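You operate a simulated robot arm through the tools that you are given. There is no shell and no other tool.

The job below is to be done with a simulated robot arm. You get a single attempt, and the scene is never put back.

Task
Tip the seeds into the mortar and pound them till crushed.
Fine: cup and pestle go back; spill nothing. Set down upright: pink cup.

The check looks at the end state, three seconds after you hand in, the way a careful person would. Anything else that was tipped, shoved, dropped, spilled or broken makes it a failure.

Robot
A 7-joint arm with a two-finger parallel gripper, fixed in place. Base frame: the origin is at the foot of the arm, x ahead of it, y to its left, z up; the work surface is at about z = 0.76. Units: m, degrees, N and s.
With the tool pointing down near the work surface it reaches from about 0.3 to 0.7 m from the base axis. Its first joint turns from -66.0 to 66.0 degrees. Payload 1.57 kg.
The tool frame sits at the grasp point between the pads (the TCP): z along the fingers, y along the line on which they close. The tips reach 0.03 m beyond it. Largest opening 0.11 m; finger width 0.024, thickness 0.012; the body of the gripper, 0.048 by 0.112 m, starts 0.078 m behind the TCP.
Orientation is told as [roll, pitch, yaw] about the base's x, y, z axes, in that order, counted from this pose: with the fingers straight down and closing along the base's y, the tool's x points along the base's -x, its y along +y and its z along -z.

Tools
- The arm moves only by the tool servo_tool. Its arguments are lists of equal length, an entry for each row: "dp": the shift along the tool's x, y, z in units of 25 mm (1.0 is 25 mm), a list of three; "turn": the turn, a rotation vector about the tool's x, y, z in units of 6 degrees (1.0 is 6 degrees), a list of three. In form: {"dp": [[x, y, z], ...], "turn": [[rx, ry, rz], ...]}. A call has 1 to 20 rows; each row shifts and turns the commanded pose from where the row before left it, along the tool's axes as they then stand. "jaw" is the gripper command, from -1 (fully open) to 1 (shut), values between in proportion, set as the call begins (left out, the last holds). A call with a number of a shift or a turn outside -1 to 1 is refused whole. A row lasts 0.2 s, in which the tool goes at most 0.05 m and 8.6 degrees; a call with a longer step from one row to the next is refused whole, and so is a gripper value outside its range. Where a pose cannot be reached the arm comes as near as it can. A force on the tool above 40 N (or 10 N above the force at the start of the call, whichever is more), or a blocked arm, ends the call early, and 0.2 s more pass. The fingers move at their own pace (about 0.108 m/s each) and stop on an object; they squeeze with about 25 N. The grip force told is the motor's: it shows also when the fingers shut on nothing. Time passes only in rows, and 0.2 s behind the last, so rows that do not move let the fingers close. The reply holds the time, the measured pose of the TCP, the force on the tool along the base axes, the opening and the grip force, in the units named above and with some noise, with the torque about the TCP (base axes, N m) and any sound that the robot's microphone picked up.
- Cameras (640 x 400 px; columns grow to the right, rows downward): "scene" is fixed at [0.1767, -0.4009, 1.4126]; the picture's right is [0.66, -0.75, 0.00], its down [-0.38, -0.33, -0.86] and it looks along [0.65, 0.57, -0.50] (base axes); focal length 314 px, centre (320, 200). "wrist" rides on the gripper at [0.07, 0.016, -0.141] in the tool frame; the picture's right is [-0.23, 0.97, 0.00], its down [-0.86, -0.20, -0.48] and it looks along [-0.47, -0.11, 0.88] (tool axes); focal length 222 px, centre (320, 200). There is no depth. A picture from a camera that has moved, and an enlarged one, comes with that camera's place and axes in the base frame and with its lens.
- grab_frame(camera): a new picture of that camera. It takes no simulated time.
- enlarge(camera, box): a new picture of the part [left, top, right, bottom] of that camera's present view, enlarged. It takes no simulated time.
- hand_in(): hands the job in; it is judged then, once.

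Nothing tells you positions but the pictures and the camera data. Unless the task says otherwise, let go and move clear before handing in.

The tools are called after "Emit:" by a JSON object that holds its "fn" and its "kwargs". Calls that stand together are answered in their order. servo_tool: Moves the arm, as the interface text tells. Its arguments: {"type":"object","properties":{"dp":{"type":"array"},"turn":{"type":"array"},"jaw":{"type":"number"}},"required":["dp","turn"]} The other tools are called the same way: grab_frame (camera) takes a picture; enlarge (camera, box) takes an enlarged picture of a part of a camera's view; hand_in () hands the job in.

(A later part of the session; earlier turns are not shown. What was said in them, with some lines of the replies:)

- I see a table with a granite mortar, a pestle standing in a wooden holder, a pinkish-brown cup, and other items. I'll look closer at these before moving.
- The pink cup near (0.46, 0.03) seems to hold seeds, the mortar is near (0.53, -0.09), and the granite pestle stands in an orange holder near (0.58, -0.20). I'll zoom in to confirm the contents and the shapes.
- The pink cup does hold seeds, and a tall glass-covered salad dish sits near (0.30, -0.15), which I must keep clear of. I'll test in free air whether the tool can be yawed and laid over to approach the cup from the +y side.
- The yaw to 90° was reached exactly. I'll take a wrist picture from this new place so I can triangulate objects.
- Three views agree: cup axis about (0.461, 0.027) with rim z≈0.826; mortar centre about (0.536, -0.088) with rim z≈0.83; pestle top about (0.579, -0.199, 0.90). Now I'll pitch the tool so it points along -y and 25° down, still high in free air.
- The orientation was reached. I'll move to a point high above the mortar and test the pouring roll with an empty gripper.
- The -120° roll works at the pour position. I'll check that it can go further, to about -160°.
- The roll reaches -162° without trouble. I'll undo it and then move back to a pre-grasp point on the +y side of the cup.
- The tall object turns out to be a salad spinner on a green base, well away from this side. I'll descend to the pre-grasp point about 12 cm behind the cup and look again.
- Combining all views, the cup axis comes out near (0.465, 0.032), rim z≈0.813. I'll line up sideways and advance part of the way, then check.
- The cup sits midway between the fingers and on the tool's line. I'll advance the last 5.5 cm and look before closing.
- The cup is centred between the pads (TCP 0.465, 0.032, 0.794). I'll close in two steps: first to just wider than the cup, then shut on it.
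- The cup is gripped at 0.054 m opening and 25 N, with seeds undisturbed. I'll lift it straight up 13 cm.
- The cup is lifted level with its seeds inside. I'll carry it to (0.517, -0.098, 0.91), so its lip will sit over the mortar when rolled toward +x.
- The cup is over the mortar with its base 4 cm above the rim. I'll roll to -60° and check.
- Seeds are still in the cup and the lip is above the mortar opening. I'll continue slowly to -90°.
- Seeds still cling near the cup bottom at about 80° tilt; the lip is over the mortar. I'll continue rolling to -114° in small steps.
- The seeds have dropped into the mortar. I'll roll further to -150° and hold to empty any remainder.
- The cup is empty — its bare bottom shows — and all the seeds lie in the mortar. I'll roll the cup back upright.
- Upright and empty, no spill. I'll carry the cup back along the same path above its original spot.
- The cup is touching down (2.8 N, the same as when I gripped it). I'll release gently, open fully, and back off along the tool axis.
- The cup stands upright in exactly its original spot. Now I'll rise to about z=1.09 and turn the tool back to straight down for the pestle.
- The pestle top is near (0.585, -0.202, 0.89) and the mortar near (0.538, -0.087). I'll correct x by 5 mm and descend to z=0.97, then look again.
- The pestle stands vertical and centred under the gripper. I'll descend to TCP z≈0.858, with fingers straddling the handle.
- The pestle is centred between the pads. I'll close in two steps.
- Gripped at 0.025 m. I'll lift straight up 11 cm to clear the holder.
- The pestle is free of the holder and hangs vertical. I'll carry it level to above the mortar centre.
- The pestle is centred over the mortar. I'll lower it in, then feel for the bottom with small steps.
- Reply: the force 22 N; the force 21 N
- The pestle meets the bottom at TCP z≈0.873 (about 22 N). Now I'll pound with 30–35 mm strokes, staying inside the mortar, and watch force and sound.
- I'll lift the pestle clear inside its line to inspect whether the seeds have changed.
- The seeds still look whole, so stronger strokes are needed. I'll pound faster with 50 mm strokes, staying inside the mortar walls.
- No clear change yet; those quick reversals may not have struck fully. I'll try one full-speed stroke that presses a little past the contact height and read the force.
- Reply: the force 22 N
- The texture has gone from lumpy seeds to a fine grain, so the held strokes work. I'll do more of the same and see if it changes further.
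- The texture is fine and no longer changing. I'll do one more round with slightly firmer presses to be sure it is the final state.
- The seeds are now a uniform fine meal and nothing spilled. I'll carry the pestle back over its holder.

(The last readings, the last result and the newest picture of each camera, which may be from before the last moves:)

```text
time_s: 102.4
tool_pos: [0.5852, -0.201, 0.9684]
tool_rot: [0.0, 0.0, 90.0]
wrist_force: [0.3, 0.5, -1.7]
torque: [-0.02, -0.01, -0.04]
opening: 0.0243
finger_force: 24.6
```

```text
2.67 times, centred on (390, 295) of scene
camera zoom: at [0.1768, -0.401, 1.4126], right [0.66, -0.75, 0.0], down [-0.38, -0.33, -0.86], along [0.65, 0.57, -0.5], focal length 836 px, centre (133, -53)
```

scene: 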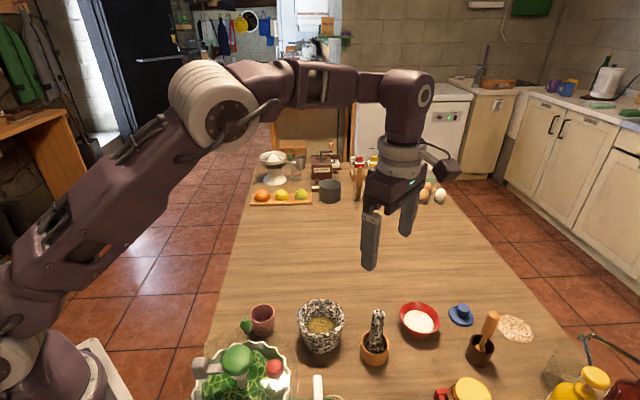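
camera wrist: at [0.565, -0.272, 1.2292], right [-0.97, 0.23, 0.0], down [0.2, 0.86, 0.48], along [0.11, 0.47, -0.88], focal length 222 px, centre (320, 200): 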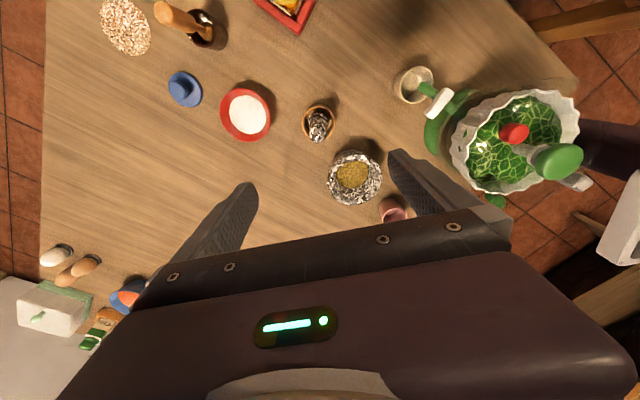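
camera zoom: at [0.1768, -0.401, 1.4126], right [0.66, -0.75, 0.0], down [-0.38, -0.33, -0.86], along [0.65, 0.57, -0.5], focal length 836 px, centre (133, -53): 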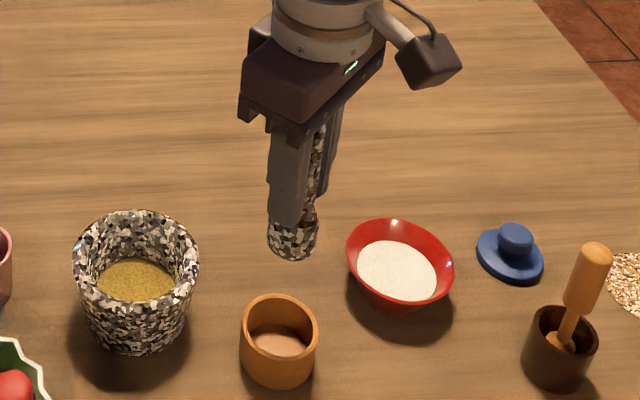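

The holder and mortar have not moved; the pestle slipped up about 13 mm in the grip. I'll nudge 2 mm toward the holder's centre and lower it.

Emit:
{"fn": "servo_tool", "kwargs": {"dp": [[0.04, 0, 0.6], [0.04, 0, 0.6], [0, 0, 0.6], [0, 0, 0.6], [0, 0, 0.6], [0, 0, 0.6], [0, 0, 0]], "turn": [[0, 0, 0], [0, 0, 0], [0, 0, 0], [0, 0, 0], [0, 0, 0], [0, 0, 0], [0, 0, 0]]}}

Emit:
{"fn": "enlarge", "kwargs": {"camera": "scene", "box": [320, 240, 460, 370]}}

Emit:
{"fn": "enlarge", "kwargs": {"camera": "wrist", "box": [180, 40, 480, 240]}}

```text
time_s: 104.0
tool_pos: [0.5848, -0.2037, 0.8768]
tool_rot: [0.1, 0.0, 90.0]
wrist_force: [0.2, 0.0, -3.0]
torque: [0.0, -0.01, 0.04]
opening: 0.0242
finger_force: 24.9
```

```text
3.08 times, centred on (390, 305) of scene
camera zoom: at [0.1768, -0.4009, 1.4126], right [0.66, -0.75, 0.0], down [-0.38, -0.33, -0.86], along [0.65, 0.57, -0.5], focal length 965 px, centre (105, -123)
```

zoom: 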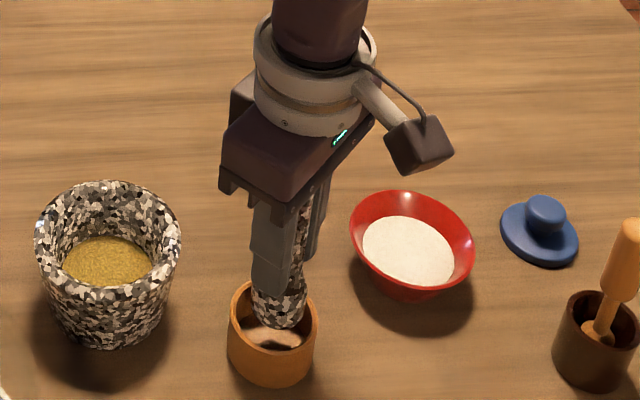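

```text
2.00 times, centred on (330, 140) of wrist
camera zoom: at [0.57, -0.2724, 1.0185], right [-0.97, 0.23, 0.0], down [0.2, 0.86, 0.48], along [0.11, 0.47, -0.88], focal length 444 px, centre (300, 320)
```

zoom: 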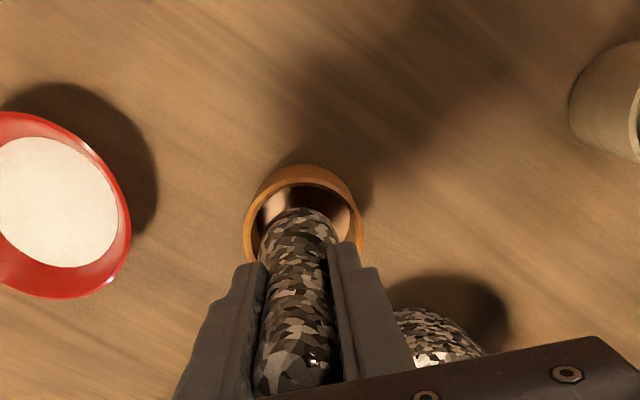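

The pestle's head is entering the holder near its centre. I'll keep lowering in small steps until it touches.

Emit:
{"fn": "servo_tool", "kwargs": {"dp": [[0, 0, 0.25], [0, 0, 0.25], [0, 0, 0.25], [0, 0, 0.25], [0, 0, 0]], "turn": [[0, 0, 0], [0, 0, 0], [0, 0, 0], [0, 0, 0], [0, 0, 0]]}}

Emit:
{"fn": "servo_tool", "kwargs": {"dp": [[0, 0, 0.06], [0, 0, 0.06], [0, 0, 0]], "turn": [[0, 0, 0], [0, 0, 0], [0, 0, 0]]}}

```text
time_s: 105.2
tool_pos: [0.5854, -0.2045, 0.8533]
tool_rot: [0.0, 0.0, 90.0]
wrist_force: [0.2, -0.3, -2.4]
torque: [-0.03, 0.01, 0.0]
opening: 0.0247
finger_force: 25.1
```

```text
time_s: 106.0
tool_pos: [0.5854, -0.2039, 0.8498]
tool_rot: [-0.1, -0.1, 90.1]
wrist_force: [0.6, 1.1, -2.5]
torque: [-0.02, 0.01, 0.04]
opening: 0.025
finger_force: 25.3
```

Emit:
{"fn": "servo_tool", "kwargs": {"dp": [[0, 0, 0.04], [0, 0, 0.04], [0, 0, 0]], "turn": [[0, 0, 0], [0, 0, 0], [0, 0, 0]]}}

Emit:
{"fn": "servo_tool", "kwargs": {"dp": [[0, 0, 0.04], [0, 0, 0.04], [0, 0, 0]], "turn": [[0, 0, 0], [0, 0, 0], [0, 0, 0]]}}

```text
time_s: 106.8
tool_pos: [0.5854, -0.2046, 0.8476]
tool_rot: [0.0, 0.0, 90.0]
wrist_force: [0.4, 0.0, -2.9]
torque: [0.0, 0.01, 0.0]
opening: 0.0248
finger_force: 25.3
```

```text
time_s: 107.6
tool_pos: [0.5863, -0.203, 0.8448]
tool_rot: [0.0, 0.0, 90.0]
wrist_force: [-0.9, -1.0, -1.8]
torque: [-0.04, -0.02, 0.01]
opening: 0.0246
finger_force: 24.5
```

Still hanging free (-2 N). I'll continue down by millimetres.

Emit:
{"fn": "servo_tool", "kwargs": {"dp": [[0, 0, 0.04], [0, 0, 0.04], [0, 0, 0]], "turn": [[0, 0, 0], [0, 0, 0], [0, 0, 0]]}}

Emit:
{"fn": "enlarge", "kwargs": {"camera": "scene", "box": [335, 280, 425, 370]}}

Emit:
{"fn": "enlarge", "kwargs": {"camera": "wrist", "box": [180, 40, 480, 240]}}

```text
time_s: 108.4
tool_pos: [0.5861, -0.2034, 0.8433]
tool_rot: [0.0, 0.0, 89.9]
wrist_force: [0.5, -0.4, -2.2]
torque: [-0.02, 0.0, 0.03]
opening: 0.0245
finger_force: 25.0
```

```text
4.44 times, centred on (380, 325) of scene
camera zoom: at [0.1768, -0.4009, 1.4126], right [0.66, -0.75, 0.0], down [-0.38, -0.33, -0.86], along [0.65, 0.57, -0.5], focal length 1394 px, centre (53, -356)
```

zoom: 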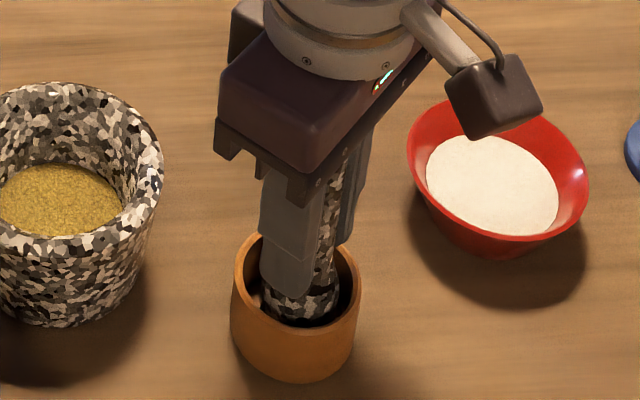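

```text
2.00 times, centred on (330, 140) of wrist
camera zoom: at [0.5702, -0.2727, 0.9844], right [-0.97, 0.23, 0.0], down [0.2, 0.86, 0.48], along [0.11, 0.47, -0.88], focal length 444 px, centre (300, 320)
```

zoom: 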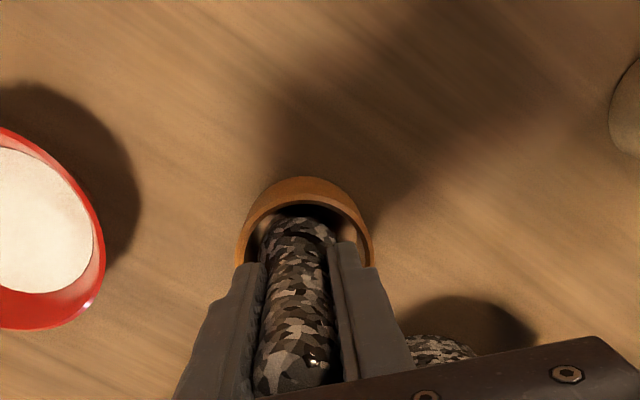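

Emit:
{"fn": "servo_tool", "kwargs": {"dp": [[0, 0, 0.03], [0, 0, 0]], "turn": [[0, 0, 0], [0, 0, 0]]}}

Emit:
{"fn": "servo_tool", "kwargs": {"dp": [[0, 0, 0.03], [0, 0, 0]], "turn": [[0, 0, 0], [0, 0, 0]]}}

```text
time_s: 109.0
tool_pos: [0.5849, -0.203, 0.8423]
tool_rot: [0.0, -0.1, 90.0]
wrist_force: [0.4, -0.5, -2.2]
torque: [-0.02, -0.01, 0.03]
opening: 0.0248
finger_force: 25.4
```

```text
time_s: 109.6
tool_pos: [0.5857, -0.2032, 0.8425]
tool_rot: [0.1, 0.0, 90.0]
wrist_force: [-4.3, 0.8, 11.5]
torque: [-0.05, 0.26, 0.0]
opening: 0.0248
finger_force: 24.5
```

Contact is felt (11.5 N), so the pestle is on the holder floor. I'll ease off half a millimetre and open the fingers just slightly, staying above the holder rim.

Emit:
{"fn": "servo_tool", "kwargs": {"dp": [[0, 0, -0.02], [0, 0, 0]], "turn": [[0, 0, 0], [0, 0, 0]]}}

Emit:
{"fn": "servo_tool", "kwargs": {"dp": [[0, 0, 0], [0, 0, 0], [0, 0, 0]], "turn": [[0, 0, 0], [0, 0, 0], [0, 0, 0]], "jaw": 0.35}}

Emit:
{"fn": "enlarge", "kwargs": {"camera": "wrist", "box": [180, 40, 480, 240]}}

Emit:
{"fn": "enlarge", "kwargs": {"camera": "scene", "box": [335, 280, 425, 370]}}

```text
time_s: 110.2
tool_pos: [0.585, -0.2031, 0.8435]
tool_rot: [0.1, 0.0, 90.0]
wrist_force: [-0.6, -1.3, 4.3]
torque: [-0.16, 0.07, 0.01]
opening: 0.0245
finger_force: 24.9
```

```text
time_s: 111.0
tool_pos: [0.5843, -0.2034, 0.8443]
tool_rot: [-0.1, -0.1, 90.0]
wrist_force: [0.0, -0.6, -0.1]
torque: [0.01, 0.01, -0.02]
opening: 0.0359
finger_force: 0.1
```

```text
2.00 times, centred on (330, 140) of wrist
camera zoom: at [0.5702, -0.2724, 0.9835], right [-0.97, 0.23, 0.0], down [0.2, 0.86, 0.48], along [0.11, 0.47, -0.88], focal length 444 px, centre (300, 320)
```

zoom: 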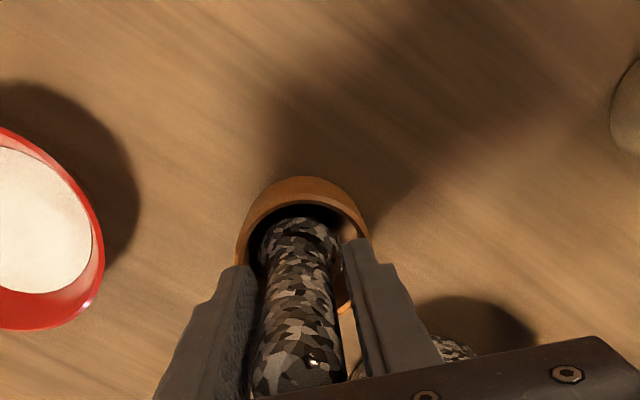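

```text
4.44 times, centred on (380, 325) of scene
camera zoom: at [0.1767, -0.4009, 1.4126], right [0.66, -0.75, 0.0], down [-0.38, -0.33, -0.86], along [0.65, 0.57, -0.5], focal length 1394 px, centre (53, -356)
```

zoom: 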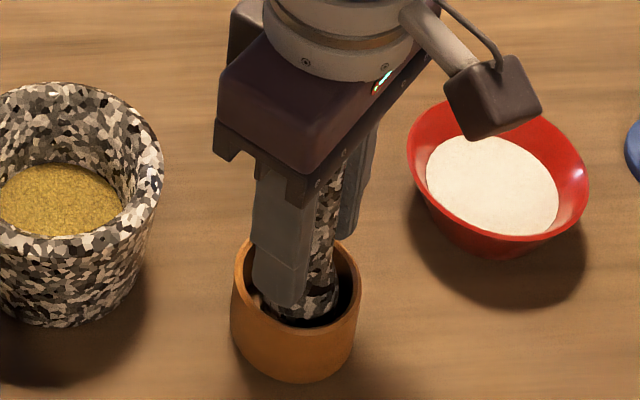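

The pestle stands free in its holder. I'll rise 25 mm, open fully, and then go straight up.

Emit:
{"fn": "servo_tool", "kwargs": {"dp": [[0, 0, -0.25], [0, 0, -0.25], [0, 0, -0.25], [0, 0, -0.25], [0, 0, 0]], "turn": [[0, 0, 0], [0, 0, 0], [0, 0, 0], [0, 0, 0], [0, 0, 0]]}}

Emit:
{"fn": "servo_tool", "kwargs": {"dp": [[0, 0, 0], [0, 0, 0], [0, 0, 0]], "turn": [[0, 0, 0], [0, 0, 0], [0, 0, 0]], "jaw": -0.4}}

Emit:
{"fn": "servo_tool", "kwargs": {"dp": [[0, 0, -0.5], [0, 0, -0.8], [0, 0, -0.8], [0, 0, -0.8], [0, 0, -0.8], [0, 0, -0.8], [0, 0, -0.8], [0, 0, -0.8], [0, 0, -0.8], [0, 0, -0.8]], "turn": [[0, 0, 0], [0, 0, 0], [0, 0, 0], [0, 0, 0], [0, 0, 0], [0, 0, 0], [0, 0, 0], [0, 0, 0], [0, 0, 0], [0, 0, 0]]}}

Emit:
{"fn": "grab_frame", "kwargs": {"camera": "scene"}}

Emit:
{"fn": "enlarge", "kwargs": {"camera": "scene", "box": [180, 270, 400, 400]}}

Emit:
{"fn": "enlarge", "kwargs": {"camera": "wrist", "box": [220, 60, 440, 240]}}

```text
time_s: 112.2
tool_pos: [0.5853, -0.2026, 0.8678]
tool_rot: [0.1, 0.0, 90.1]
wrist_force: [0.4, -0.7, -0.5]
torque: [0.0, 0.04, 0.0]
opening: 0.036
finger_force: 0.1
```

```text
time_s: 113.0
tool_pos: [0.585, -0.2041, 0.8672]
tool_rot: [0.0, 0.0, 89.9]
wrist_force: [-0.4, 0.0, 0.1]
torque: [0.02, 0.02, -0.02]
opening: 0.0772
finger_force: 0.0
```

```text
time_s: 115.2
tool_pos: [0.5845, -0.2023, 1.0597]
tool_rot: [0.1, -0.1, 89.9]
wrist_force: [0.4, 0.1, 0.2]
torque: [0.0, 0.01, 0.02]
opening: 0.0769
finger_force: 0.0
```

```text
taken
```

scene: 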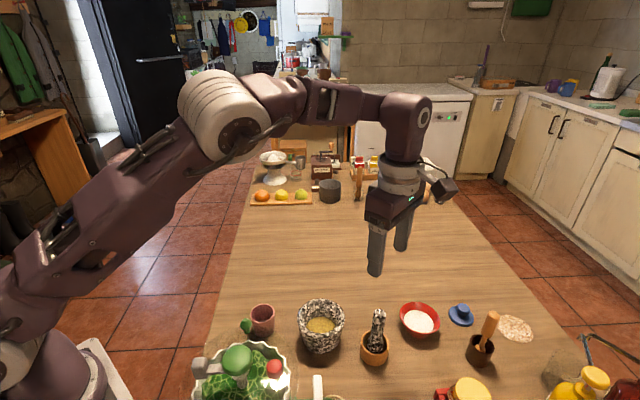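

```text
2.91 times, centred on (290, 335) of scene
camera zoom: at [0.1767, -0.4009, 1.4126], right [0.66, -0.75, 0.0], down [-0.38, -0.33, -0.86], along [0.65, 0.57, -0.5], focal length 912 px, centre (407, -193)
```

zoom: 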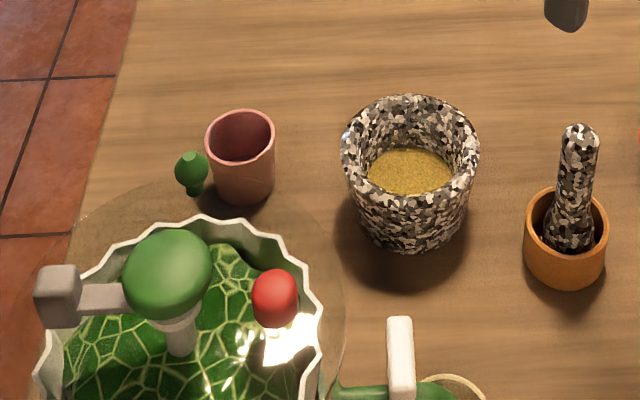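

```text
2.22 times, centred on (330, 150) of wrist
camera zoom: at [0.57, -0.2728, 1.1999], right [-0.97, 0.23, 0.0], down [0.2, 0.85, 0.48], along [0.11, 0.47, -0.88], focal length 494 px, centre (298, 311)
```

zoom: 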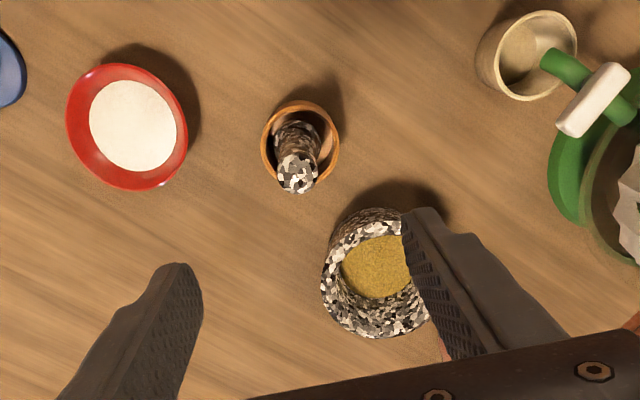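

Cup, mortar, holder and pestle all match their original places in the picture. One last close look at the meal and the table around it before I hand in.

Emit:
{"fn": "enlarge", "kwargs": {"camera": "scene", "box": [290, 290, 360, 350]}}

Emit:
{"fn": "enlarge", "kwargs": {"camera": "scene", "box": [340, 295, 420, 370]}}

Emit:
{"fn": "enlarge", "kwargs": {"camera": "scene", "box": [235, 290, 295, 345]}}

```text
6.67 times, centred on (325, 320) of scene
camera zoom: at [0.1767, -0.4009, 1.4126], right [0.66, -0.75, 0.0], down [-0.38, -0.33, -0.86], along [0.65, 0.57, -0.5], focal length 2090 px, centre (287, -600)
```

zoom: 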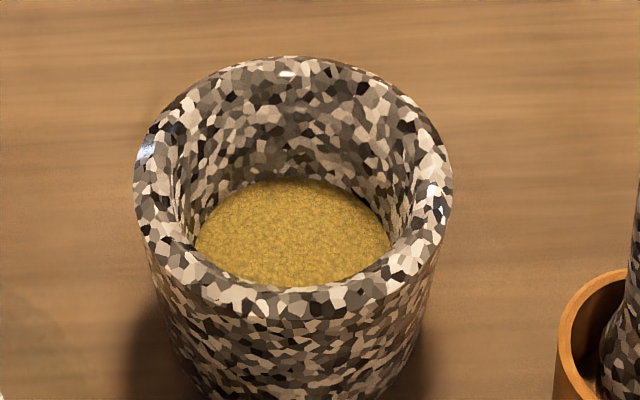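

```text
5.33 times, centred on (380, 332) of scene
camera zoom: at [0.1767, -0.4009, 1.4126], right [0.66, -0.75, 0.0], down [-0.38, -0.33, -0.86], along [0.65, 0.57, -0.5], focal length 1672 px, centre (0, -507)
```

zoom: 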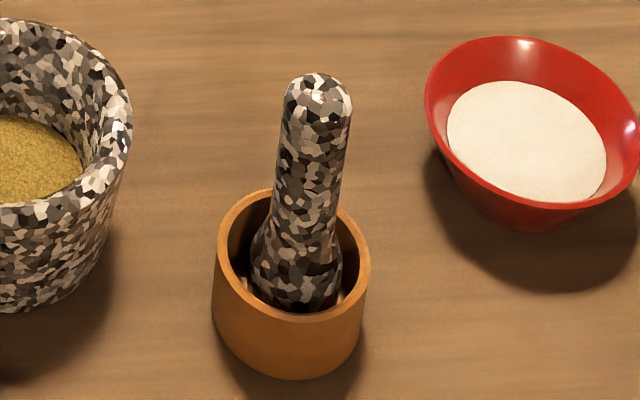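

```text
7.27 times, centred on (265, 318) of scene
camera zoom: at [0.1767, -0.4009, 1.4126], right [0.66, -0.75, 0.0], down [-0.38, -0.33, -0.86], along [0.65, 0.57, -0.5], focal length 2280 px, centre (720, -654)
```

zoom: 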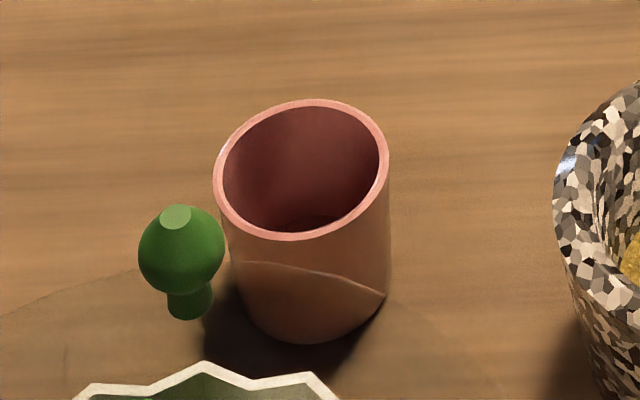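

The mortar holds a uniform fine meal, the pestle stands upright in its holder, and the empty pink cup stands upright where it began. The table is clean and the gripper is clear at z≈1.06, so I'm handing in.

Emit:
{"fn": "hand_in", "kwargs": {}}

```text
The job is handed in.
```

I tipped the seeds into the mortar and pounded them to a uniform fine meal. The last rounds of strokes made no further visible difference.

- **Pink cup:** it is empty and stands upright in its original spot.
- **Pestle:** it stands upright in its wooden holder again. It slipped up about 15 mm in the grip while pounding.
- **Spills and other objects:** the last pictures show no seeds on the table. The mortar and holder have not moved, and nothing else nearby looks disturbed.

The gripper was open and clear above the table when I handed the job in. The hand-in was accepted, but no verdict came back.
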